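You operate a simulated robot arm through the tools that you are given. There is no shell and no other tool. Be economical: measure what you need, move in short steps, check, and stop when the job is done.

The job below is to be done with a simulated two-armed robot. You get a single attempt, and the scene is never put back.

Task
Stack the blue sheet frame from the packing bench top on top of the red sheet frame. Screw the cap back on the water bottle on the packing bench top. Turn the cooler dial to +2. Put the brown carton on the large pouch on the planning table top. Put the clear measuring beaker from the set-up table top in the inside of the wash basin. Put one of the cups from the service shelf top on the left end of the drawer counter. Put the oil can labelled "A" from the service bench top on top of the white cover carton there and the oil can marked "B" on the left end of the drawer counter. Do these in any order. Set down upright: brown carton, measuring beaker, cup, oil can.

The check looks at the end state, three seconds after you hand in, the way a careful person would. Anything else that was tipped, shoved, dropped, spilled or broken makes it a failure. A push-on lid holds only when it is set on centred and level and pressed home; a screw cap is set on level and turned clockwise until tight. Flat cloth is picked up by pressing the open fingertips on it (5 to 10 N) and closing them slowly along it; thin cloth reads only 2 to 8 mm in the jaws.

Robot
Two 7-joint arms with two-finger grippers on one trunk, on a base that drives. Base frame: it is fixed to the floor where the robot stands at the start and does not move with it; the origin is under the middle of the robot, x ahead of it, y to its left, z up. Lengths are in m, angles in degrees, forces in N, time in s.
The left shoulder is at the start at [0.024, 0.214, 1.106], the right one opposite. With the tool pointing down near the work surface each hand reaches from about 0.1 to 0.48 m from the robot's upright axis, wherever it stands, measured 20 degrees to its own side. Places, roughly: brown carton [-3.5, 1.25, 0.25]; cooler dial [0.4, 1.3, 1.1]; cover carton [-3.75, -0.5, 0.75]; cup (6x6x8 cm) [-5.5, 2.4, 0.8]; inside of the wash basin (30x24 cm) [-5.14, 0.34, 0.8]; large pouch [-3.25, 1.5, 0.75]; left end of the drawer counter (24x25 cm) [-2.26, 1.3, 0.86]; measuring beaker [-3.5, 2, 0.75]; oil can [-3.75, -0.25, 0.75]; sheet frame [0.5, -0.25, 0.75]; water bottle [0.5, -0.25, 0.75]. Payload 2.2 kg a hand.
The TCP of each hand is the grasp point between the finger pads, 0.019 m short of the fingertips. In the tool frame z runs along the fingers and y along their closing line. Largest opening 0.116 m; the body of the gripper starts 0.07 m behind the TCP.
Orientation is told as [roll, pitch, yaw] about the base's x, y, z axes, in that order, counted from this pose: with the fingers straight down and closing along the base's y, the tool's x points along the base's -x, its y along +y and its z along -z.

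Tools
- The arms move only by the tool nudge_tool. It takes "left_plan", "right_plan" or both (then of equal length, played together; a hand with none holds still); each is a list of rows, each a list of 3 entries, a list of its own where there are three numbers: the turn, a rotation vector about the base's x, y, z in degrees, then the shift along the base's x, y, z in m, then the closure in counts, from 0 (fully open) to 255 (shut). In form: [[[wx, wy, wz], [tx, ty, tz], jaw], ...]. A call has 1 to 12 rows; each row shifts and turns the commanded pose from where the row before left it. Rows are played at 5 a second. More than 0.05 m and 8.6 degrees between two rows, or a gripper value outside its range, and nothing of the call is played. Where a pose cannot be reached the arm comes as near as it can. A force on the tool above 40 N (or 10 N above the force at the start of the call, whichever is more), or a blocked arm, ends the call early, and 0.2 s more pass. Each finger halts on what it meets, pressing with about 32 N; the grip force reading is that of the motor and also rises with nothing between the fingers. The clock runs only during rows and for 0.2 s after the last one: add rows that do not move to give the fingers time. It gives the time, the measured TCP pose, the force on the tool (base axes), the opening and the grip force at its end, in the units of the frame above (readings bear some noise), with the torque about the TCP (base axes, N m) and any sound that the robot's microphone picked up.
- Cameras (640 x 400 px; columns grow to the right, rows downward): "scene" is now at [0.1224, -0.0508, 1.308]; the picture's right is [-0.52, -0.85, 0.00], its down [-0.23, 0.14, -0.96] and it looks along [0.82, -0.50, -0.27] (base axes); focal length 214 px, centre (320, 200). "left" rides on the left gripper at [0.069, 0.015, -0.097] in its tool frame; the picture's right is [-0.21, 0.98, 0.00], its down [-0.76, -0.17, -0.63] and it looks along [-0.62, -0.14, 0.77] (tool axes); focal length 251 px, centre (320, 200). "right" rides on the right gripper at [0.069, -0.015, -0.097] in its tool frame; the picture's right is [0.22, 0.98, 0.00], its down [-0.76, 0.17, -0.63] and it looks along [-0.62, 0.14, 0.78] (tool axes); focal length 251 px, centre (320, 200). There is no depth. A picture from a camera that has moved, and an enlarged one, comes with that camera's place and axes in the base frame and with its lens.
- camera(camera): a new picture of that camera. It takes no simulated time.
- lift_body(by): slides the trunk up (or, below 0, down) by that many m; the arms and the scene camera ride with it, the base frame stays. It gives what a move gives, with no picture.
- roll_base(legs): drives the robot by 1 to 6 legs, each [ahead, left, turn to the left] in m, m and degrees, along the robot's own axes; the way and the turn of a leg run together, so that a leg with both is an arc; at most 1.5 m and 180 degrees a leg. The arms and the cameras ride along, it lands a little off, and it stops where it bumps. It gives what a move gives.
- aim_head(pan, tilt): turns the head with the scene camera to pan (to the left, within 80 degrees either way) and tilt (down, from -29 to 69), counted from straight ahead of the robot. It gives what a move gives.
- zoom(camera, box): a new picture of the part [left, top, right, bottom] of that camera's present view, enlarged. It takes no simulated time.
- finish_job(): hands the job in; it is judged then, once.

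Work in short steps. Places have to be worked out from the pictures, the camera data and where the tool is seen: move nearer, look again, correct. Check each grasp and each placing, and mend what went wrong. You have 207 turns and 210 pictures in all, those below and enlarged ones among them. Open the grippers and draw the arms clear of the work before you hand the job in, unless the task says otherwise; then end with one line.

The tools are called after "Request:" as a command line: name --argument value ..., lists and objects as JSON in quotes. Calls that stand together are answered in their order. nudge_tool: Moves the arms, as the interface text tells. Its arguments: {"type":"object","properties":{"left_plan":{"type":"array","items":{"type":"array"}},"right_plan":{"type":"array","items":{"type":"array"}}},"required":[]} The other tools are called the same way: lift_body (by) slides the trunk up or down; roll_base (legs) drives the base; aim_head (pan, tilt) turns the head that bears the scene camera; camera (camera) takes a picture; zoom (camera, box) takes an enlarged picture of a part of a camera's view; finish_job () hands the job in.

At the start:

```text
clock: 0.0
left_ee_pos: [0.4705, -0.0636, 1.1434]
left_tool_rot: [0.0, -0.1, 0.0]
left_ft_force: [0.7, -0.1, 0.1]
left_moment: [0.02, 0.01, 0.04]
left_gripper_width: 0.1159
left_finger_force: 0.2
right_ee_pos: [0.3645, -0.4082, 1.1983]
right_tool_rot: [0.5, 0.0, 0.0]
right_ft_force: [0.1, 0.4, 0.6]
right_moment: [0.03, 0.0, 0.02]
right_gripper_width: 0.1164
right_finger_force: 0.0
trunk travel left (down, up): [-0.25, 0.24]
robot x, y, heading: [-0.0021, -0.0007, -0.1]
head pan, tilt: [-41.5, 50.5]
```

scene: 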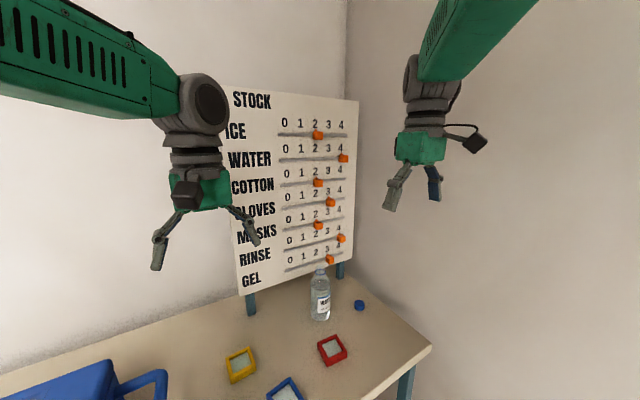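
right: 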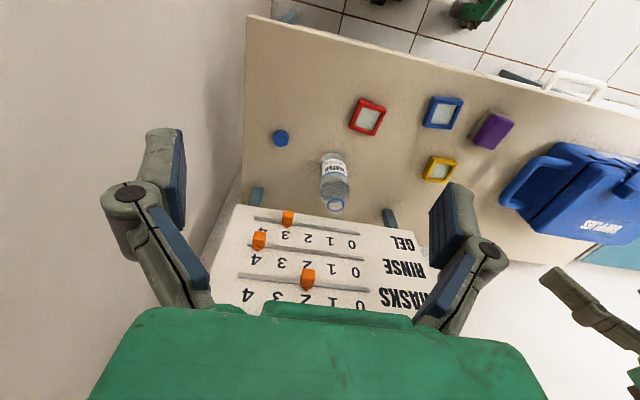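
left: 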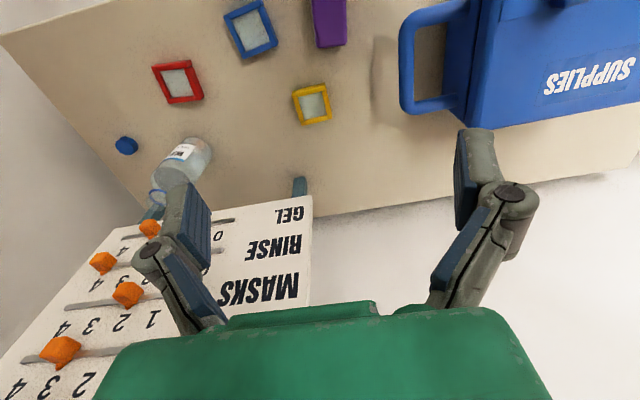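

I'll look closely at the bench before doing anything.

Request:
zoom --camera "right" --box '[260, 80, 520, 220]'

Request:
aim_head --pan -20 --tilt 60

Request:
camera --camera "scene"

```text
2.46 times, centred on (390, 150) of right
camera zoom: at [0.2954, -0.4242, 1.294], right [-0.21, 0.98, 0.01], down [0.76, 0.16, 0.63], along [0.62, 0.14, -0.77], focal length 619 px, centre (148, 323)
```

zoom: 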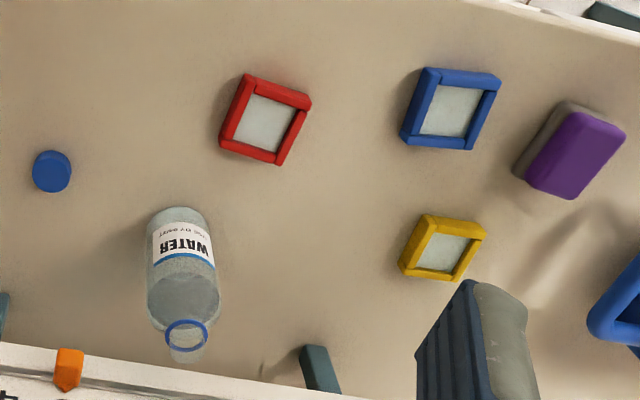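

```text
clock: 0.8
left_ee_pos: [0.4669, -0.0633, 1.1445]
left_tool_rot: [0.1, -0.2, 0.0]
left_ft_force: [0.0, 0.2, 0.0]
left_moment: [-0.01, -0.02, -0.01]
left_gripper_width: 0.1159
left_finger_force: 0.1
right_ee_pos: [0.3603, -0.409, 1.1983]
right_tool_rot: [0.3, 0.0, 0.0]
right_ft_force: [0.0, -0.3, -1.1]
right_moment: [-0.03, -0.03, 0.0]
right_gripper_width: 0.116
right_finger_force: 0.1
trunk travel left (down, up): [-0.25, 0.24]
robot x, y, heading: [0.0029, 0.0008, -0.0]
head pan, tilt: [-20.0, 60.0]
```

```text
205 pictures are left
camera scene: at [0.1046, -0.0249, 1.2422], right [-0.34, -0.94, 0.0], down [-0.81, 0.3, -0.5], along [0.47, -0.17, -0.87], focal length 214 px, centre (320, 200)
```

scene: 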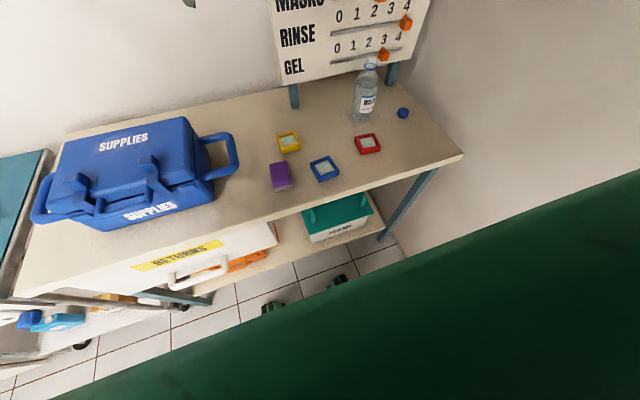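

Bench top seems to be at z≈0.79 by triangulation; wall on the right looks near. I'll check right-side clearance before driving.

Request:
aim_head --pan -75 --tilt 35

Request:
camera --camera "scene"

Request:
aim_head --pan 60 --tilt 20

Request:
camera --camera "scene"

```text
clock: 2.1
left_ee_pos: [0.4671, -0.0638, 1.1437]
left_tool_rot: [-0.1, -0.1, 0.0]
left_ft_force: [-0.1, -0.4, -1.0]
left_moment: [-0.01, -0.01, 0.0]
left_gripper_width: 0.116
left_finger_force: 0.1
right_ee_pos: [0.3608, -0.4093, 1.1997]
right_tool_rot: [0.5, -0.3, -0.1]
right_ft_force: [0.1, 0.0, 0.2]
right_moment: [0.01, 0.0, -0.02]
right_gripper_width: 0.1158
right_finger_force: 0.1
trunk travel left (down, up): [-0.25, 0.24]
robot x, y, heading: [-0.0017, -0.002, -0.0]
head pan, tilt: [-75.0, 35.0]
```

```text
204 pictures are left
camera scene: at [0.104, -0.0419, 1.2495], right [-0.54, -0.84, 0.0], down [-0.68, 0.44, -0.59], along [0.49, -0.32, -0.81], focal length 214 px, centre (320, 200)
```

scene: 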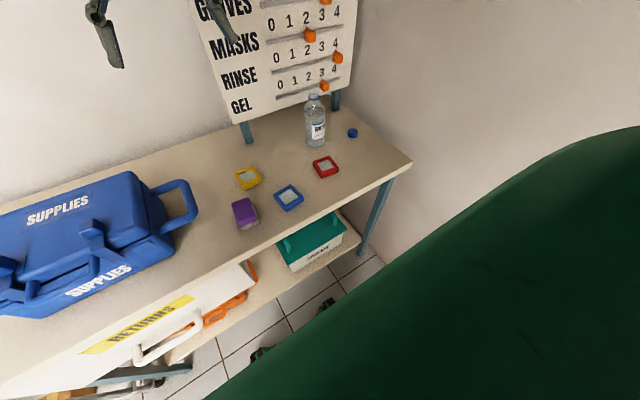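

```text
clock: 4.3
left_ee_pos: [0.4669, -0.0628, 1.1433]
left_tool_rot: [0.0, -0.2, -0.1]
left_ft_force: [-0.1, 0.3, -0.6]
left_moment: [0.01, -0.01, -0.02]
left_gripper_width: 0.1163
left_finger_force: 0.0
right_ee_pos: [0.362, -0.4074, 1.1986]
right_tool_rot: [0.3, -0.1, -0.1]
right_ft_force: [1.1, -1.1, -0.2]
right_moment: [-0.01, -0.01, 0.0]
right_gripper_width: 0.1159
right_finger_force: 0.1
trunk travel left (down, up): [-0.25, 0.24]
robot x, y, heading: [-0.0007, -0.0018, 0.0]
head pan, tilt: [60.0, 20.0]
```

```text
203 pictures are left
camera scene: at [0.0893, 0.0787, 1.3005], right [0.87, -0.5, 0.0], down [-0.17, -0.29, -0.94], along [0.47, 0.81, -0.34], focal length 214 px, centre (320, 200)
```

scene: 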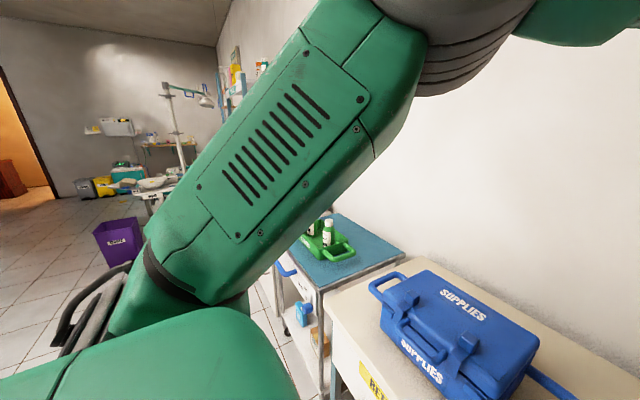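

The head camera is partly obstructed on the right by the arm. I drive a little closer to the bench and a bit right.

Request:
roll_base --legs '[[0.05, 0, 0], [0, -0.08, 0]]'

Request:
aim_head --pan -25 --tilt 60

Request:
camera --camera "scene"

Request:
camera --camera "right"

```text
clock: 5.8
left_ee_pos: [0.5208, -0.0913, 1.1472]
left_tool_rot: [-2.1, -0.1, 0.1]
left_ft_force: [0.9, 2.2, 1.3]
left_moment: [-0.24, 0.1, 0.03]
left_gripper_width: 0.1159
left_finger_force: 0.1
right_ee_pos: [0.4126, -0.4353, 1.213]
right_tool_rot: [-1.8, -0.1, 0.0]
right_ft_force: [0.8, 1.4, 0.9]
right_moment: [-0.14, 0.12, 0.03]
right_gripper_width: 0.1158
right_finger_force: 0.0
trunk travel left (down, up): [-0.25, 0.24]
robot x, y, heading: [0.0523, -0.0699, -0.1]
head pan, tilt: [60.0, 20.0]
```

```text
clock: 7.4
left_ee_pos: [0.5177, -0.1082, 1.1481]
left_tool_rot: [-1.1, -0.3, 0.2]
left_ft_force: [0.5, 0.8, 0.6]
left_moment: [-0.02, 0.03, 0.02]
left_gripper_width: 0.1162
left_finger_force: 0.0
right_ee_pos: [0.4101, -0.4561, 1.2027]
right_tool_rot: [-0.4, 0.3, -0.1]
right_ft_force: [-0.3, -0.2, -0.4]
right_moment: [0.05, -0.01, 0.03]
right_gripper_width: 0.116
right_finger_force: 0.1
trunk travel left (down, up): [-0.25, 0.24]
robot x, y, heading: [0.0503, -0.0664, -0.2]
head pan, tilt: [-25.0, 60.0]
```

```text
202 pictures are left
camera scene: at [0.1535, -0.1114, 1.2416], right [-0.43, -0.91, -0.01], down [-0.79, 0.38, -0.49], along [0.45, -0.2, -0.87], focal length 214 px, centre (320, 200)
```

scene: 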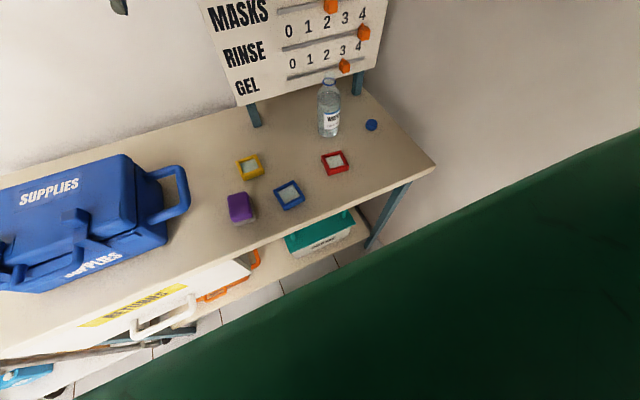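

```text
201 pictures are left
camera right: at [0.3426, -0.4693, 1.2995], right [-0.21, 0.98, -0.01], down [0.76, 0.17, 0.63], along [0.61, 0.13, -0.78], focal length 251 px, centre (320, 200)
```

right: 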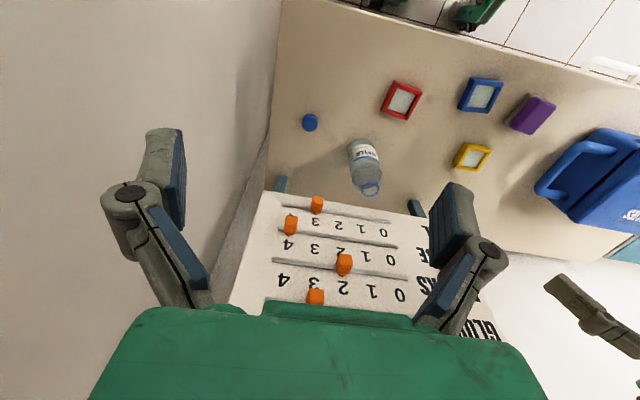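

Blue frame estimated at [0.417,-0.145], red at [0.458,-0.287], cap [0.537,-0.45]. Bring the right hand over the blue frame, left hand out of the way.

Request:
nudge_tool --right_plan '[[[0, 0, 0], [0.0006, 0.0346, -0.0278], 0], [[0, 0, 0], [0.0006, 0.0346, -0.0278], 0], [[0, 0, 0], [0.0006, 0.0346, -0.0278], 0], [[0, 0, 0], [0.0006, 0.0346, -0.0278], 0], [[0, 0, 0], [0.0006, 0.0346, -0.0278], 0], [[0, 0, 0], [0.0006, 0.0346, -0.0278], 0], [[0, 0, 0], [0.0006, 0.0346, -0.0278], 0], [[0, 0, 0], [0.0006, 0.0346, -0.0278], 0], [[0, 0, 0], [0.0006, 0.0346, -0.0278], 0]]' --left_plan '[[[0, 0, 0], [-0.008, 0.03, 0], 0], [[0, 0, 0], [-0.008, 0.03, 0], 0], [[0, 0, 0], [-0.008, 0.03, 0], 0], [[0, 0, 0], [-0.008, 0.03, 0], 0], [[0, 0, 0], [-0.008, 0.03, 0], 0], [[0, 0, 0], [-0.008, 0.03, 0], 0], [[0, 0, 0], [-0.008, 0.03, 0], 0], [[0, 0, 0], [-0.008, 0.03, 0], 0], [[0, 0, 0], [-0.008, 0.03, 0], 0]]'

Request:
camera --camera "right"

```text
clock: 9.6
left_ee_pos: [0.4412, 0.1343, 1.1526]
left_tool_rot: [0.3, -0.3, 0.2]
left_ft_force: [-0.3, -1.8, 0.1]
left_moment: [0.16, -0.01, 0.03]
left_gripper_width: 0.116
left_finger_force: 0.2
right_ee_pos: [0.4517, -0.1894, 0.9508]
right_tool_rot: [2.5, -0.3, -1.5]
right_ft_force: [-0.3, -1.5, 0.6]
right_moment: [0.07, -0.06, 0.01]
right_gripper_width: 0.1161
right_finger_force: 0.0
right hand out of reach, approached as far as the arm can: row 1, 2, 3, 4
trunk travel left (down, up): [-0.25, 0.24]
robot x, y, heading: [0.0496, -0.0653, -0.2]
head pan, tilt: [-25.0, 60.0]
stopped in row 9 (left hand): the arm was blocked; the commanded pose is now the measured one
```

```text
200 pictures are left
camera right: at [0.3811, -0.2057, 1.0454], right [-0.19, 0.98, 0.04], down [0.76, 0.12, 0.64], along [0.63, 0.15, -0.76], focal length 251 px, centre (320, 200)
```

right: 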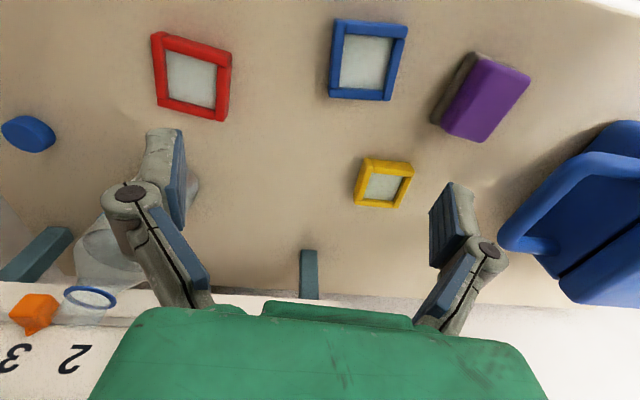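

Blue frame centre ≈[0.4215,-0.147], yaw ≈+8°, ~6 cm wide; red ≈[0.463,-0.298], yaw ≈−8°. Align the right hand over blue and lower to z 0.85.

Request:
nudge_tool --right_plan '[[[-0.8, 0.1, 3.2], [-0.01, 0.014, -0.02], 50], [[-0.8, 0.1, 3.2], [-0.01, 0.014, -0.02], 50], [[-0.9, 0.1, 3.1], [-0.01, 0.014, -0.02], 50], [[0, 0, 0], [0, 0, -0.02], 50], [[0, 0, 0], [0, 0, -0.02], 50], [[0, 0, 0], [0, 0, 0], 50]]'

Request:
camera --camera "right"

```text
clock: 11.2
left_ee_pos: [0.4395, 0.1658, 1.1511]
left_tool_rot: [-1.0, -0.4, 0.4]
left_ft_force: [-0.3, 0.1, -0.1]
left_moment: [0.02, 0.02, 0.01]
left_gripper_width: 0.1158
left_finger_force: 0.1
right_ee_pos: [0.4348, -0.1167, 0.8765]
right_tool_rot: [2.8, -2.1, 5.8]
right_ft_force: [0.1, -0.4, -0.5]
right_moment: [0.0, -0.05, 0.0]
right_gripper_width: 0.0932
right_finger_force: 0.1
trunk travel left (down, up): [-0.25, 0.24]
robot x, y, heading: [0.0541, -0.0548, 0.0]
head pan, tilt: [-25.0, 60.0]
stopped in row 6 (right hand): the arm was blocked; the commanded pose is now the measured one
```

```text
199 pictures are left
camera right: at [0.3653, -0.1425, 0.9702], right [-0.32, 0.95, 0.04], down [0.71, 0.21, 0.67], along [0.62, 0.24, -0.74], focal length 251 px, centre (320, 200)
```

right: 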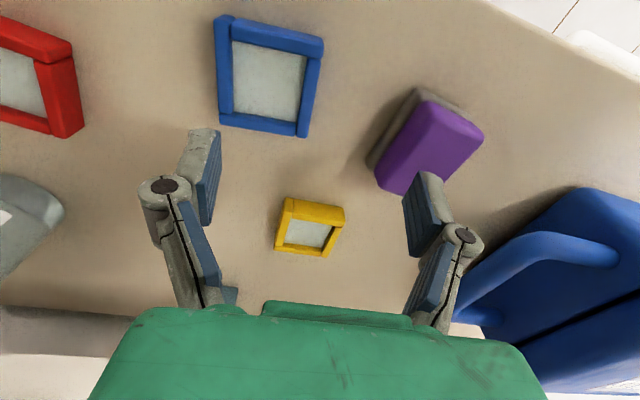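

The right arm blocks with no tool force and the base gets nudged: its elbow is against the wall. I'll raise that hand, back off to the left, and do the bench with the left arm and the robot turned right.

Request:
nudge_tool --right_plan '[[[0, 0, 0], [0, 0, 0.04], 0], [[0, 0, 0], [0, 0, 0.04], 0], [[0, 0, 0], [0, 0, 0.04], 0], [[0, 0, 0], [0, 0, 0.04], 0], [[0, 0, 0], [0, 0, 0.04], 0], [[0, 0, 0], [0, 0, 0.04], 0]]'

Request:
roll_base --legs '[[-0.08, 0.12, 0]]'

Request:
camera --camera "scene"

```text
clock: 12.6
left_ee_pos: [0.4411, 0.1739, 1.1501]
left_tool_rot: [-1.2, -0.5, 0.5]
left_ft_force: [-0.5, -0.3, 0.4]
left_moment: [-0.05, 0.02, 0.01]
left_gripper_width: 0.1161
left_finger_force: 0.2
right_ee_pos: [0.4344, -0.1093, 1.1156]
right_tool_rot: [2.3, -2.1, 6.1]
right_ft_force: [0.4, 0.8, -0.4]
right_moment: [-0.08, 0.0, -0.02]
right_gripper_width: 0.116
right_finger_force: 0.1
trunk travel left (down, up): [-0.25, 0.24]
robot x, y, heading: [0.0493, -0.0523, -0.0]
head pan, tilt: [-25.0, 60.0]
```

```text
clock: 14.0
left_ee_pos: [0.3605, 0.2353, 1.1575]
left_tool_rot: [1.2, -0.5, 0.3]
left_ft_force: [0.2, -2.5, 0.1]
left_moment: [0.19, -0.03, 0.0]
left_gripper_width: 0.116
left_finger_force: 0.1
right_ee_pos: [0.3533, -0.044, 1.1126]
right_tool_rot: [4.8, -2.1, 5.8]
right_ft_force: [0.2, -2.1, 0.1]
right_moment: [0.18, 0.02, 0.01]
right_gripper_width: 0.1161
right_finger_force: 0.0
trunk travel left (down, up): [-0.25, 0.24]
robot x, y, heading: [-0.0291, 0.0553, 0.1]
head pan, tilt: [-25.0, 60.0]
```

```text
198 pictures are left
camera scene: at [0.0737, -0.0136, 1.2405], right [-0.43, -0.9, -0.03], down [-0.79, 0.38, -0.48], along [0.45, -0.18, -0.87], focal length 214 px, centre (320, 200)
```

scene: 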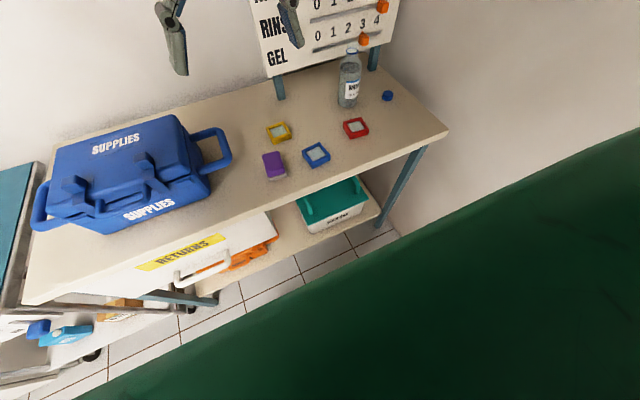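

Tuck the right hand in, then turn right 35° and shift towards the wall corner.

Request:
nudge_tool --right_plan '[[[0, 0, 0], [-0.025, -0.015, 0.015], 0], [[0, 0, 0], [-0.025, -0.015, 0.015], 0], [[0, 0, 0], [-0.025, -0.015, 0.015], 0], [[0, 0, 0], [-0.025, -0.015, 0.015], 0], [[0, 0, 0], [0, 0, 0], 0]]'

Request:
roll_base --legs '[[0, 0, -35], [0.137, -0.179, 0]]'

Request:
aim_head --pan 10 --tilt 50

Request:
camera --camera "scene"

Request:
camera --camera "left"

```text
clock: 15.4
left_ee_pos: [0.3558, 0.2907, 1.1509]
left_tool_rot: [-1.3, -0.7, 0.5]
left_ft_force: [-0.7, 0.4, 0.2]
left_moment: [0.0, 0.0, -0.02]
left_gripper_width: 0.1158
left_finger_force: 0.0
right_ee_pos: [0.25, -0.0526, 1.1779]
right_tool_rot: [2.3, -2.2, 6.1]
right_ft_force: [-0.6, -0.9, -0.7]
right_moment: [0.01, -0.02, 0.0]
right_gripper_width: 0.1161
right_finger_force: 0.0
trunk travel left (down, up): [-0.25, 0.24]
robot x, y, heading: [-0.0299, 0.0646, -0.1]
head pan, tilt: [-25.0, 60.0]
stopped in row 5 (right hand): the arm was blocked; the commanded pose is now the measured one
```

```text
clock: 18.7
left_ee_pos: [0.424, -0.1781, 1.1522]
left_tool_rot: [-1.3, -0.7, -34.3]
left_ft_force: [0.1, -0.7, -1.3]
left_moment: [0.0, 0.0, -0.03]
left_gripper_width: 0.1161
left_finger_force: 0.1
right_ee_pos: [0.1424, -0.3981, 1.1785]
right_tool_rot: [1.9, -2.4, -28.7]
right_ft_force: [0.1, -0.3, -0.8]
right_moment: [0.03, -0.03, 0.02]
right_gripper_width: 0.1158
right_finger_force: 0.0
trunk travel left (down, up): [-0.25, 0.24]
robot x, y, heading: [-0.0183, -0.1454, -35.0]
head pan, tilt: [-25.0, 60.0]
stopped in leg 2: the robot was blocked; the commanded pose is now the measured one
```

```text
clock: 19.7
left_ee_pos: [0.4231, -0.1796, 1.1525]
left_tool_rot: [-1.2, -0.7, -34.5]
left_ft_force: [-0.4, -0.1, 1.1]
left_moment: [0.0, -0.01, 0.02]
left_gripper_width: 0.116
left_finger_force: 0.0
right_ee_pos: [0.1414, -0.3999, 1.1802]
right_tool_rot: [2.0, -2.4, -28.6]
right_ft_force: [0.1, -0.2, 0.7]
right_moment: [-0.03, 0.03, -0.03]
right_gripper_width: 0.1161
right_finger_force: 0.1
trunk travel left (down, up): [-0.25, 0.24]
robot x, y, heading: [-0.0189, -0.1456, -34.9]
head pan, tilt: [10.0, 50.0]
```

```text
197 pictures are left
camera scene: at [0.0922, -0.1874, 1.2546], right [-0.42, -0.91, 0.01], down [-0.7, 0.32, -0.64], along [0.58, -0.28, -0.77], focal length 214 px, centre (320, 200)
```

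scene: 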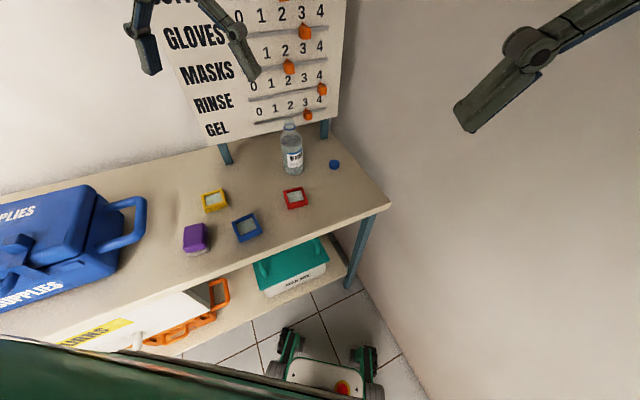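

```text
196 pictures are left
camera left: at [0.3758, -0.1258, 1.2473], right [0.73, 0.68, -0.02], down [0.53, -0.55, 0.65], along [0.43, -0.48, -0.76], focal length 251 px, centre (320, 200)
```

left: 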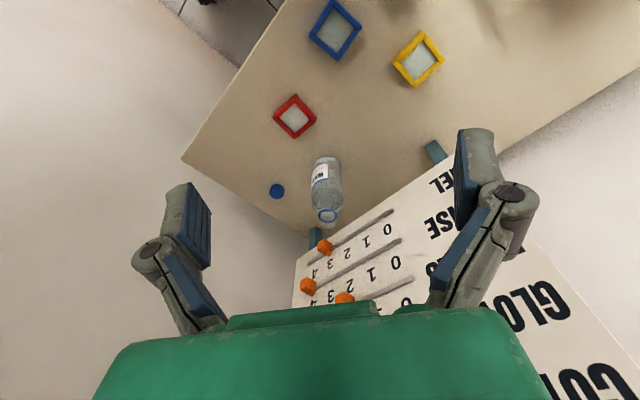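

Good vantage. Now bring the left hand over the blue frame, turning it to yaw +8 and lowering.

Request:
nudge_tool --left_plan '[[[0.2, 0.1, 7.1], [0, 0.0055, -0.04], 50], [[0.2, 0.1, 7.1], [0, 0.0055, -0.04], 50], [[0.2, 0.1, 7.1], [0, 0.0055, -0.04], 50], [[0.2, 0.1, 7.1], [0, 0.0055, -0.04], 50], [[0.2, 0.1, 7.1], [0, 0.0055, -0.04], 50], [[0.2, 0.1, 7.0], [0, 0.0055, -0.03], 50], [[0, 0, 0], [0, 0, 0], 50]]'

Request:
camera --camera "left"

```text
clock: 21.3
left_ee_pos: [0.4216, -0.1465, 0.9231]
left_tool_rot: [-0.1, 0.2, 8.1]
left_ft_force: [-0.2, 0.3, -0.1]
left_moment: [-0.02, -0.02, -0.06]
left_gripper_width: 0.0933
left_finger_force: 0.1
right_ee_pos: [0.1401, -0.3987, 1.1793]
right_tool_rot: [2.2, -2.5, -28.8]
right_ft_force: [-0.3, -0.1, 0.2]
right_moment: [-0.01, 0.0, 0.04]
right_gripper_width: 0.1159
right_finger_force: 0.0
trunk travel left (down, up): [-0.25, 0.24]
robot x, y, heading: [-0.0236, -0.145, -34.9]
head pan, tilt: [10.0, 50.0]
```

```text
195 pictures are left
camera left: at [0.3525, -0.1416, 1.0206], right [0.07, 1.0, 0.0], down [0.77, -0.06, 0.63], along [0.63, -0.05, -0.78], focal length 251 px, centre (320, 200)
```

left: 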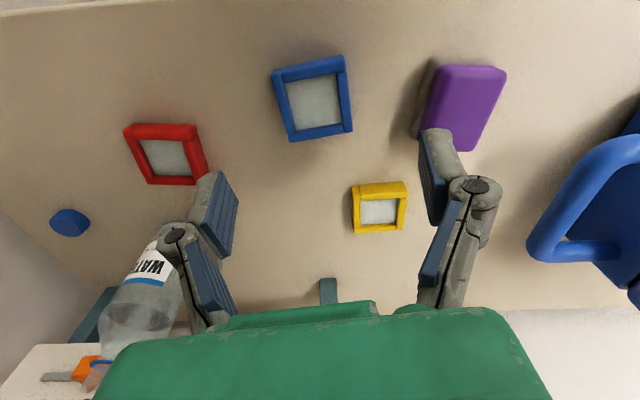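

Blue refined: [0.424,-0.152], yaw ≈ +6°. Descend to z 0.825 around it.

Request:
nudge_tool --left_plan '[[[0, 0, -1], [0.001, -0.003, -0.04], 50], [[0, 0, -1], [0.001, -0.003, -0.04], 50], [[0, 0, 0], [0, 0, -0.018], 50], [[0, 0, 0], [0, 0, 0], 50]]'

Request:
camera --camera "left"

```text
clock: 22.3
left_ee_pos: [0.4238, -0.1527, 0.825]
left_tool_rot: [-0.1, 0.4, 6.1]
left_ft_force: [0.7, -1.3, 0.8]
left_moment: [0.01, 0.03, -0.03]
left_gripper_width: 0.0932
left_finger_force: 0.1
right_ee_pos: [0.1385, -0.3988, 1.1789]
right_tool_rot: [2.1, -2.4, -28.6]
right_ft_force: [0.5, -0.3, -0.6]
right_moment: [0.01, 0.01, 0.0]
right_gripper_width: 0.1159
right_finger_force: 0.0
trunk travel left (down, up): [-0.25, 0.24]
robot x, y, heading: [-0.022, -0.1435, -34.9]
head pan, tilt: [10.0, 50.0]
```

```text
194 pictures are left
camera left: at [0.3537, -0.1457, 0.9214], right [0.11, 0.99, 0.0], down [0.77, -0.08, 0.63], along [0.63, -0.07, -0.78], focal length 251 px, centre (320, 200)
```

left: 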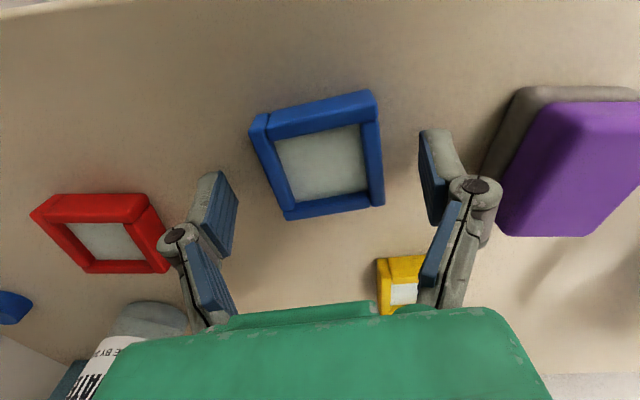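

Well centred. Creep down toward the table surface.

Request:
nudge_tool --left_plan '[[[0, 0, 0], [0.001, 0.001, -0.006], 50], [[0, 0, 0], [0.001, 0, -0.005], 50], [[0, 0, 0], [0, 0, -0.004], 50], [[0, 0, 0], [0, 0, -0.003], 50], [[0, 0, 0], [0, 0, -0.003], 50], [[0, 0, 0], [0, 0, -0.003], 50], [[0, 0, 0], [0, 0, 0], 50]]'

Request:
camera --camera "left"

```text
clock: 23.0
left_ee_pos: [0.4243, -0.1527, 0.8156]
left_tool_rot: [0.1, 0.0, 6.1]
left_ft_force: [0.5, -0.9, 1.3]
left_moment: [-0.01, 0.02, 0.02]
left_gripper_width: 0.0934
left_finger_force: 0.1
right_ee_pos: [0.1369, -0.4008, 1.1781]
right_tool_rot: [2.1, -2.7, -28.8]
right_ft_force: [0.1, 0.0, -0.5]
right_moment: [-0.02, -0.01, 0.03]
right_gripper_width: 0.1159
right_finger_force: 0.1
trunk travel left (down, up): [-0.25, 0.24]
robot x, y, heading: [-0.0201, -0.141, -34.9]
head pan, tilt: [10.0, 50.0]
stopped in row 3 (left hand): the force on the tool passed its limit at 57 N (the readings are from after the stop); the commanded pose is now the measured one
```

```text
193 pictures are left
camera left: at [0.3543, -0.1455, 0.9126], right [0.11, 0.99, 0.0], down [0.77, -0.09, 0.63], along [0.63, -0.07, -0.78], focal length 251 px, centre (320, 200)
```

left: 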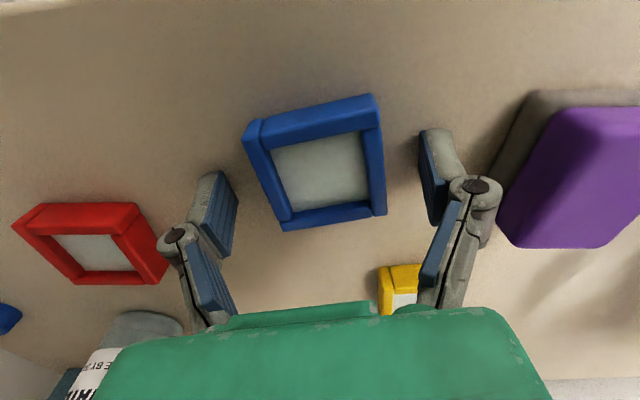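

Fingertips touched the table (top at z≈0.796). So frame tops are at ≈0.81: blue ≈[0.419,-0.151], red ≈[0.460,-0.293]. Back off 3 mm, recentre, and close on the blue frame.

Request:
nudge_tool --left_plan '[[[0, 0, 0], [-0.004, 0.001, 0.003], 50], [[0, 0, 0], [0, 0, 0], 80], [[0, 0, 0], [0, 0, 0], 110], [[0, 0, 0], [0, 0, 0], 130], [[0, 0, 0], [0, 0, 0], 150], [[0, 0, 0], [0, 0, 0], 150]]'

Request:
camera --camera "left"

```text
clock: 24.4
left_ee_pos: [0.4203, -0.1515, 0.8201]
left_tool_rot: [0.0, -0.1, 6.0]
left_ft_force: [-0.2, 0.0, 33.3]
left_moment: [-0.11, 0.05, -0.08]
left_gripper_width: 0.0546
left_finger_force: 31.8
right_ee_pos: [0.1364, -0.4017, 1.1787]
right_tool_rot: [2.1, -2.4, -28.6]
right_ft_force: [0.4, -0.2, -0.3]
right_moment: [0.01, 0.01, -0.01]
right_gripper_width: 0.1158
right_finger_force: 0.0
trunk travel left (down, up): [-0.25, 0.24]
robot x, y, heading: [-0.019, -0.1479, -35.1]
head pan, tilt: [10.0, 50.0]
```

```text
192 pictures are left
camera left: at [0.3497, -0.145, 0.9164], right [0.11, 0.99, 0.0], down [0.77, -0.09, 0.63], along [0.63, -0.07, -0.77], focal length 251 px, centre (320, 200)
```

left: 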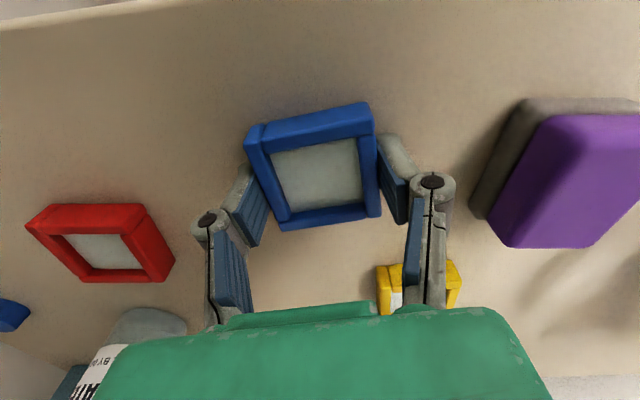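

Gripped at 5.5 cm. Lift 6 cm and move over the red frame, turning to its yaw.

Request:
nudge_tool --left_plan '[[[0, 0, 0], [0, 0, 0.02], 150], [[0, 0, 0], [0, 0, 0.03], 150], [[0, 0, 0], [0, 0, 0.02], 150], [[0, 0, -3.5], [0.011, -0.035, 0], 150], [[0, 0, -3.5], [0.011, -0.035, 0], 150], [[0, 0, -3.5], [0.011, -0.035, 0], 150], [[0, 0, -3.5], [0.01, -0.036, 0], 150], [[0, 0, 0], [0, 0, 0], 150]]'

Request:
camera --camera "left"

Request:
camera --camera "scene"

```text
clock: 26.2
left_ee_pos: [0.464, -0.2937, 0.8875]
left_tool_rot: [0.1, 0.0, -8.0]
left_ft_force: [-0.4, -0.8, 0.0]
left_moment: [0.0, 0.04, 0.01]
left_gripper_width: 0.0476
left_finger_force: 0.0
right_ee_pos: [0.1368, -0.4025, 1.1788]
right_tool_rot: [2.2, -2.6, -28.7]
right_ft_force: [0.2, -1.0, 0.7]
right_moment: [-0.02, 0.02, -0.01]
right_gripper_width: 0.116
right_finger_force: 0.0
trunk travel left (down, up): [-0.25, 0.24]
robot x, y, heading: [-0.0241, -0.1475, -35.0]
head pan, tilt: [10.0, 50.0]
```

```text
191 pictures are left
camera left: at [0.3984, -0.2691, 0.9849], right [0.35, 0.94, 0.0], down [0.73, -0.27, 0.63], along [0.59, -0.22, -0.77], focal length 251 px, centre (320, 200)
```

left: 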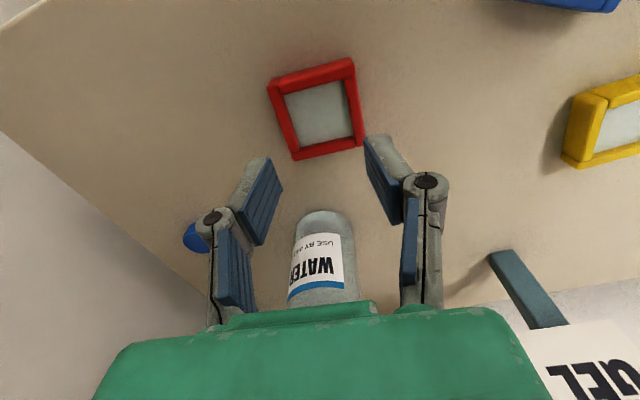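

```text
190 pictures are left
camera scene: at [0.0941, -0.1798, 1.2546], right [-0.42, -0.91, 0.02], down [-0.7, 0.31, -0.64], along [0.58, -0.28, -0.77], focal length 214 px, centre (320, 200)
```

scene: 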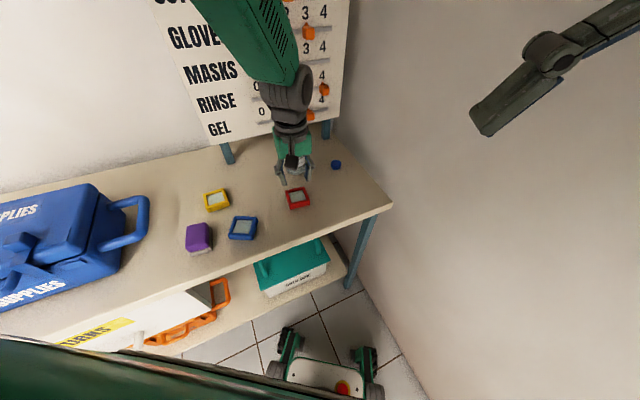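

The blue frame slipped out and is back on the table. Go back over it and look.

Request:
nudge_tool --left_plan '[[[0, 0, 3.5], [-0.01, 0.036, 0.01], 80], [[0, 0, 3.5], [-0.011, 0.035, 0], 80], [[0, 0, 3.5], [-0.011, 0.035, 0], 80], [[0, 0, 3.5], [-0.011, 0.035, 0], 80], [[0, 0, 0], [0, 0, 0], 80]]'

Request:
camera --camera "left"

Request:
zoom --camera "scene" --box '[170, 140, 350, 260]'

```text
clock: 27.4
left_ee_pos: [0.4181, -0.152, 0.8994]
left_tool_rot: [0.1, 0.0, 6.1]
left_ft_force: [-0.1, -0.5, -0.9]
left_moment: [-0.01, 0.0, -0.01]
left_gripper_width: 0.0797
left_finger_force: 0.1
right_ee_pos: [0.1365, -0.4013, 1.1779]
right_tool_rot: [2.2, -2.5, -28.6]
right_ft_force: [0.1, 0.4, -0.5]
right_moment: [-0.02, 0.01, -0.04]
right_gripper_width: 0.1163
right_finger_force: 0.0
trunk travel left (down, up): [-0.25, 0.24]
robot x, y, heading: [-0.024, -0.1468, -35.2]
head pan, tilt: [10.0, 50.0]
```

```text
189 pictures are left
camera left: at [0.3483, -0.1444, 0.9954], right [0.11, 0.99, 0.0], down [0.77, -0.09, 0.63], along [0.63, -0.07, -0.77], focal length 251 px, centre (320, 200)
```

left: 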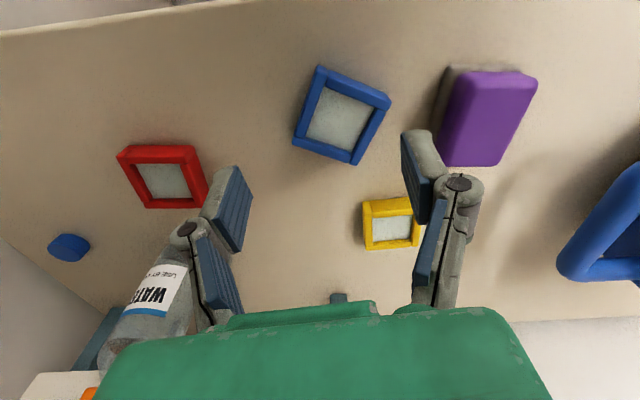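

```text
3.33 times, centred on (260, 200) of scene
camera zoom: at [0.0942, -0.1794, 1.2547], right [-0.42, -0.91, 0.02], down [-0.7, 0.31, -0.64], along [0.58, -0.28, -0.77], focal length 715 px, centre (520, 200)
```

zoom: 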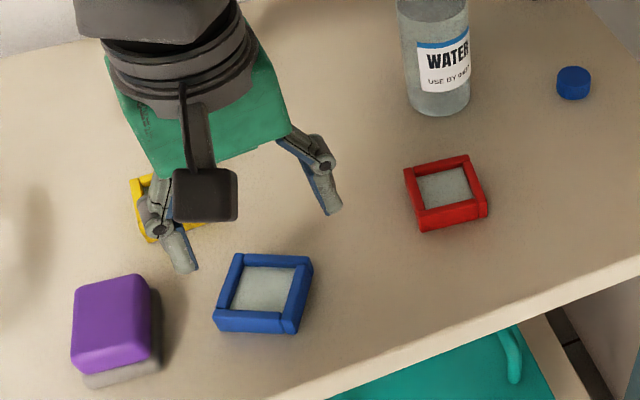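

Blue now at ≈[0.424,-0.137], yaw ≈ −27°. Re-align, go down to z 0.83 and check.

Request:
nudge_tool --left_plan '[[[0, 0, -8.3], [0.002, 0.005, -0.01], 80], [[0, 0, -8.3], [0.002, 0.005, -0.02], 80], [[0, 0, -8.3], [0.002, 0.005, -0.02], 80], [[0, 0, -8.2], [0, 0, -0.015], 80], [[0, 0, 0], [0, 0, 0], 80]]'

Request:
camera --camera "left"

```text
clock: 28.6
left_ee_pos: [0.4254, -0.1363, 0.8339]
left_tool_rot: [-0.1, -0.2, -27.0]
left_ft_force: [0.4, -0.4, 0.3]
left_moment: [-0.03, 0.02, -0.02]
left_gripper_width: 0.0797
left_finger_force: 0.1
right_ee_pos: [0.1371, -0.4021, 1.1783]
right_tool_rot: [2.2, -2.5, -28.7]
right_ft_force: [0.6, -0.2, 0.5]
right_moment: [0.03, 0.03, 0.02]
right_gripper_width: 0.1162
right_finger_force: 0.1
trunk travel left (down, up): [-0.25, 0.24]
robot x, y, heading: [-0.0213, -0.147, -35.0]
head pan, tilt: [10.0, 50.0]
```

```text
187 pictures are left
camera left: at [0.3707, -0.0913, 0.9295], right [0.64, 0.77, 0.0], down [0.6, -0.49, 0.64], along [0.49, -0.4, -0.77], focal length 251 px, centre (320, 200)
```

left: 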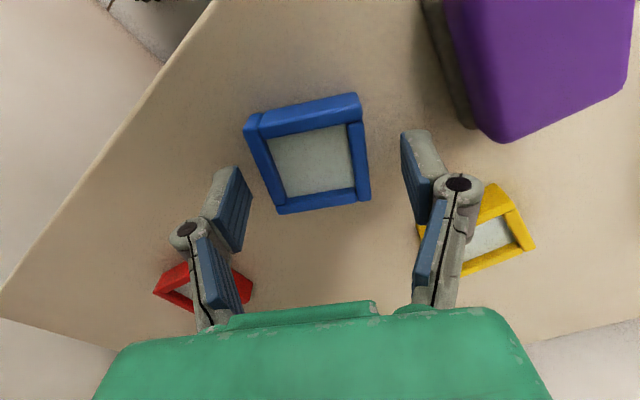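

Aligned. Descend gently to contact, then lift 3 mm and close fully.

Request:
nudge_tool --left_plan '[[[0, 0, 0], [-0.003, -0.002, -0.006], 80], [[0, 0, 0], [0, 0, -0.004], 80], [[0, 0, 0], [0, 0, -0.003], 80], [[0, 0, 0], [0, 0, -0.002], 80], [[0, 0, 0], [0, 0, -0.002], 80], [[0, 0, 0], [0, 0, -0.002], 80], [[0, 0, 0], [0, 0, -0.002], 80], [[0, 0, 0], [0, 0, -0.002], 80]]'

```text
clock: 30.1
left_ee_pos: [0.4224, -0.1447, 0.8199]
left_tool_rot: [0.2, -0.9, -27.0]
left_ft_force: [-6.5, -12.5, 33.7]
left_moment: [-1.01, 0.81, 0.13]
left_gripper_width: 0.0548
left_finger_force: 45.3
right_ee_pos: [0.131, -0.4059, 1.1771]
right_tool_rot: [2.1, -2.5, -28.4]
right_ft_force: [-0.1, 0.1, 0.1]
right_moment: [0.03, -0.01, 0.04]
right_gripper_width: 0.1159
right_finger_force: 0.0
trunk travel left (down, up): [-0.25, 0.24]
robot x, y, heading: [-0.0195, -0.139, -35.0]
head pan, tilt: [10.0, 50.0]
stopped in row 7 (left hand): the force on the tool passed its limit at 56 N (the readings are from after the stop); the commanded pose is now the measured one
```

Request:
camera --camera "left"

Request:
zoom --camera "scene" --box '[170, 140, 350, 260]'

```text
186 pictures are left
camera left: at [0.3655, -0.0999, 0.9156], right [0.63, 0.77, 0.01], down [0.59, -0.49, 0.64], along [0.5, -0.4, -0.77], focal length 251 px, centre (320, 200)
```

left: 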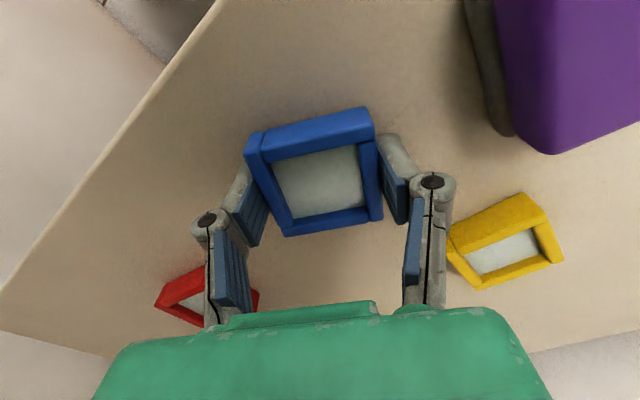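

```text
3.33 times, centred on (260, 200) of scene
camera zoom: at [0.0986, -0.1703, 1.2553], right [-0.42, -0.91, 0.03], down [-0.7, 0.31, -0.64], along [0.57, -0.29, -0.77], focal length 715 px, centre (520, 200)
```

zoom: 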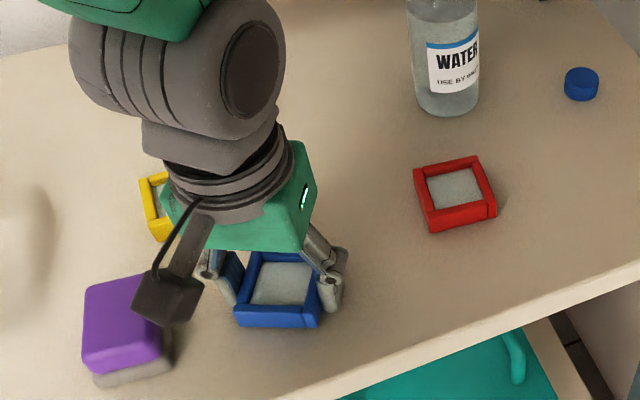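

Tips are on the table and the pads are against the frame (5.5 cm). Close fully now, then lift slowly 3 cm.

Request:
nudge_tool --left_plan '[[[0, 0, 0], [0, 0, 0], 255], [[0, 0, 0], [0, 0, 0], 255], [[0, 0, 0], [0, 0, 0.003], 255], [[0, 0, 0], [0, 0, 0.005], 255], [[0, 0, 0], [0, 0, 0.01], 255], [[0, 0, 0], [0, 0, 0.012], 255]]'

Request:
camera --camera "left"

```text
clock: 30.5
left_ee_pos: [0.4164, -0.1467, 0.8213]
left_tool_rot: [1.0, -1.0, -27.0]
left_ft_force: [0.3, 0.0, -0.9]
left_moment: [0.0, -0.03, 0.02]
left_gripper_width: 0.0548
left_finger_force: 31.8
right_ee_pos: [0.1264, -0.4109, 1.1704]
right_tool_rot: [2.1, -2.0, -28.1]
right_ft_force: [0.6, -0.7, -0.6]
right_moment: [0.03, -0.01, 0.02]
right_gripper_width: 0.1159
right_finger_force: 0.1
trunk travel left (down, up): [-0.25, 0.24]
robot x, y, heading: [-0.0147, -0.1439, -34.8]
head pan, tilt: [10.0, 50.0]
stopped in row 2 (left hand): the force on the tool passed its limit at 49 N (the readings are from after the stop); the commanded pose is now the measured one
```

```text
184 pictures are left
camera left: at [0.3595, -0.1031, 0.9173], right [0.63, 0.77, 0.02], down [0.58, -0.5, 0.64], along [0.51, -0.39, -0.77], focal length 251 px, centre (320, 200)
```

left: 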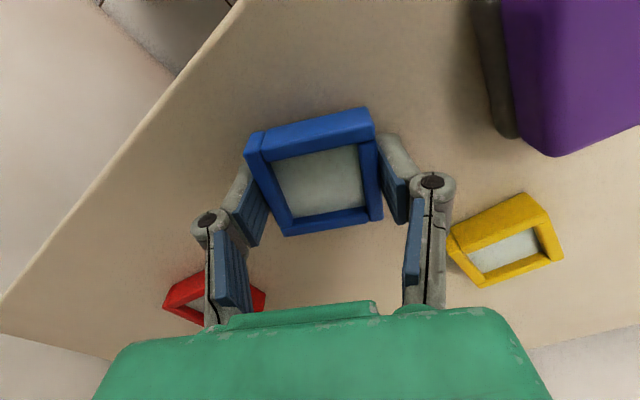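

Gripped firmly. Lift slowly.

Request:
nudge_tool --left_plan '[[[0, 0, 0], [0, 0, 0.004], 255], [[0, 0, 0], [0, 0, 0.006], 255], [[0, 0, 0], [0, 0, 0.01], 255], [[0, 0, 0], [0, 0, 0.02], 255], [[0, 0, 0], [0, 0, 0.02], 255], [[0, 0, 0], [0, 0, 0], 255]]'

Request:
camera --camera "left"

```text
clock: 31.9
left_ee_pos: [0.414, -0.1478, 0.8812]
left_tool_rot: [1.0, -1.0, -26.9]
left_ft_force: [0.5, 0.5, -0.8]
left_moment: [-0.02, 0.01, 0.01]
left_gripper_width: 0.0546
left_finger_force: 32.0
right_ee_pos: [0.1232, -0.4121, 1.1685]
right_tool_rot: [2.0, -1.6, -28.1]
right_ft_force: [-0.8, 0.1, 0.1]
right_moment: [-0.01, -0.02, -0.02]
right_gripper_width: 0.1161
right_finger_force: 0.0
trunk travel left (down, up): [-0.25, 0.24]
robot x, y, heading: [-0.0192, -0.1422, -34.7]
head pan, tilt: [10.0, 50.0]
```

```text
183 pictures are left
camera left: at [0.3569, -0.1046, 0.9771], right [0.63, 0.77, 0.02], down [0.58, -0.5, 0.64], along [0.51, -0.39, -0.77], focal length 251 px, centre (320, 200)
```

left: 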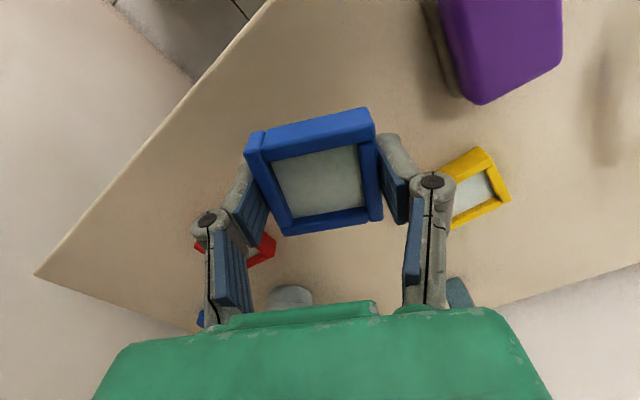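

Held. Move over red (centre ≈[0.4605,-0.2905], yaw −8°), a little above.

Request:
nudge_tool --left_plan '[[[-0.3, 0.3, 6.3], [0.012, -0.036, 0], 255], [[-0.3, 0.3, 6.3], [0.012, -0.036, 0], 255], [[-0.3, 0.3, 6.3], [0.012, -0.036, 0], 255], [[0, 0, 0], [0.013, -0.035, 0], 255], [[0, 0, 0], [0, 0, -0.02], 255], [[0, 0, 0], [0, 0, 0], 255]]'

Request:
camera --camera "left"

Request:
zoom --camera "scene" --box '[230, 130, 380, 230]'

```text
clock: 33.5
left_ee_pos: [0.4826, -0.2881, 0.8855]
left_tool_rot: [-4.9, 3.6, -2.0]
left_ft_force: [-0.6, -0.7, 1.8]
left_moment: [0.1, -0.08, 0.02]
left_gripper_width: 0.0547
left_finger_force: 31.9
right_ee_pos: [0.1109, -0.4199, 1.1561]
right_tool_rot: [2.7, 0.6, -28.4]
right_ft_force: [3.6, 2.5, -2.7]
right_moment: [-0.46, 0.4, -0.01]
right_gripper_width: 0.1161
right_finger_force: 0.0
trunk travel left (down, up): [-0.25, 0.24]
robot x, y, heading: [-0.0244, -0.135, -35.4]
head pan, tilt: [10.0, 50.0]
stopped in row 6 (left hand): the arm was blocked; the commanded pose is now the measured one
```

```text
182 pictures are left
camera left: at [0.4217, -0.2623, 0.9851], right [0.24, 0.97, -0.1], down [0.79, -0.14, 0.59], along [0.56, -0.22, -0.8], focal length 251 px, centre (320, 200)
```

left: 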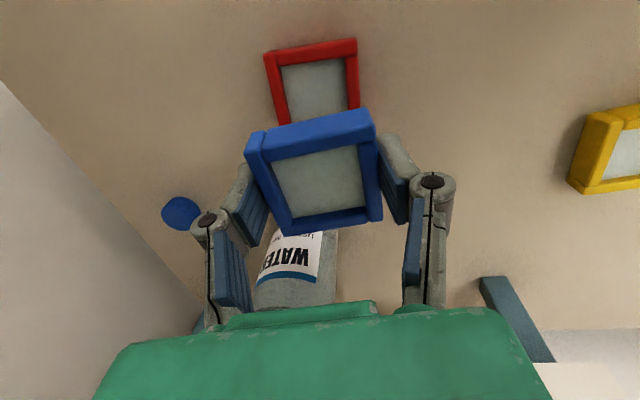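

```text
4.00 times, centred on (305, 180) of scene
camera zoom: at [0.1259, -0.1205, 1.255], right [-0.43, -0.9, 0.07], down [-0.71, 0.29, -0.64], along [0.55, -0.32, -0.77], focal length 858 px, centre (380, 280)
```

zoom: 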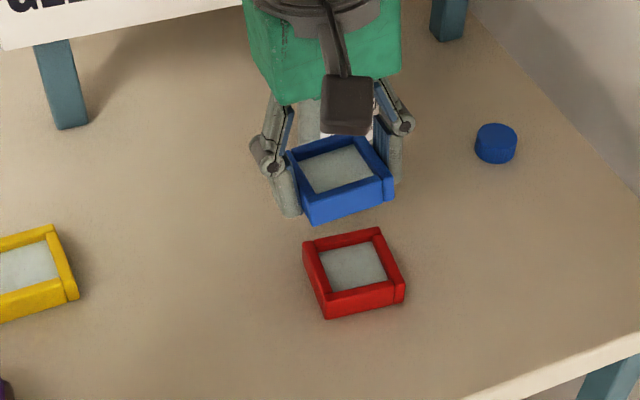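

The body seems to be leaning – something is touching on the right side. Look with the other cameras.

Request:
camera --camera "scene"

Request:
camera --camera "right"

```text
180 pictures are left
camera scene: at [0.1259, -0.1205, 1.255], right [-0.43, -0.9, 0.07], down [-0.71, 0.29, -0.64], along [0.55, -0.32, -0.77], focal length 214 px, centre (320, 200)
```

scene: 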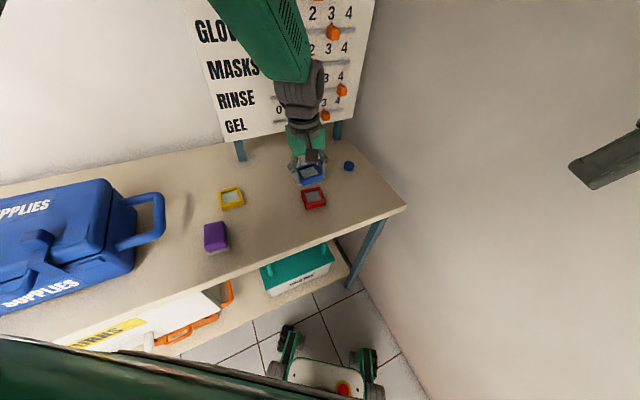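

```text
179 pictures are left
camera right: at [0.0413, -0.4038, 1.2526], right [0.28, 0.96, 0.05], down [0.74, -0.24, 0.63], along [0.62, -0.14, -0.77], focal length 251 px, centre (320, 200)
```

right: 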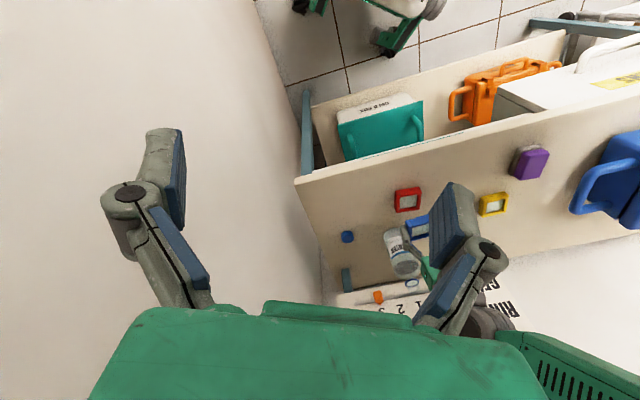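

I suspect the right elbow is leaning on the wall. Back the base off a few centimetres and re-check the lean.

Request:
roll_base --legs '[[-0.055, 0.025, 0]]'

Request:
camera --camera "scene"

```text
clock: 34.2
left_ee_pos: [0.4331, -0.3372, 0.9279]
left_tool_rot: [-7.4, 8.9, 4.4]
left_ft_force: [-0.4, -1.1, 1.6]
left_moment: [0.08, -0.01, -0.01]
left_gripper_width: 0.0546
left_finger_force: 32.2
right_ee_pos: [-0.0198, -0.4637, 1.0803]
right_tool_rot: [0.8, 10.8, -30.3]
right_ft_force: [2.5, 3.2, 0.8]
right_moment: [-0.5, 0.24, 0.07]
right_gripper_width: 0.1161
right_finger_force: 0.1
trunk travel left (down, up): [-0.25, 0.24]
robot x, y, heading: [-0.0476, -0.0971, -39.8]
head pan, tilt: [10.0, 50.0]
stopped in leg 1: the robot was blocked; the commanded pose is now the measured one
```

```text
178 pictures are left
camera scene: at [0.1017, -0.0889, 1.2548], right [-0.49, -0.87, 0.07], down [-0.69, 0.34, -0.64], along [0.53, -0.36, -0.77], focal length 214 px, centre (320, 200)
```

scene: 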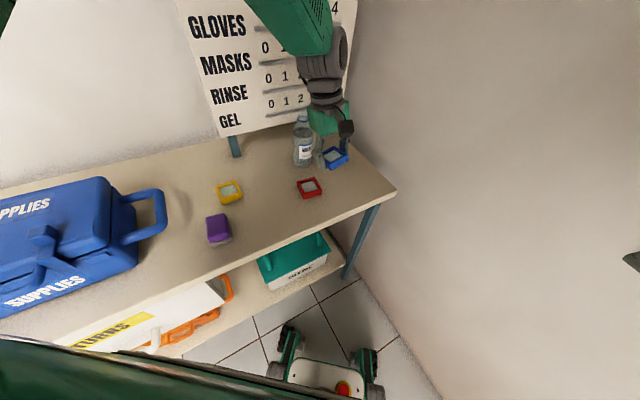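

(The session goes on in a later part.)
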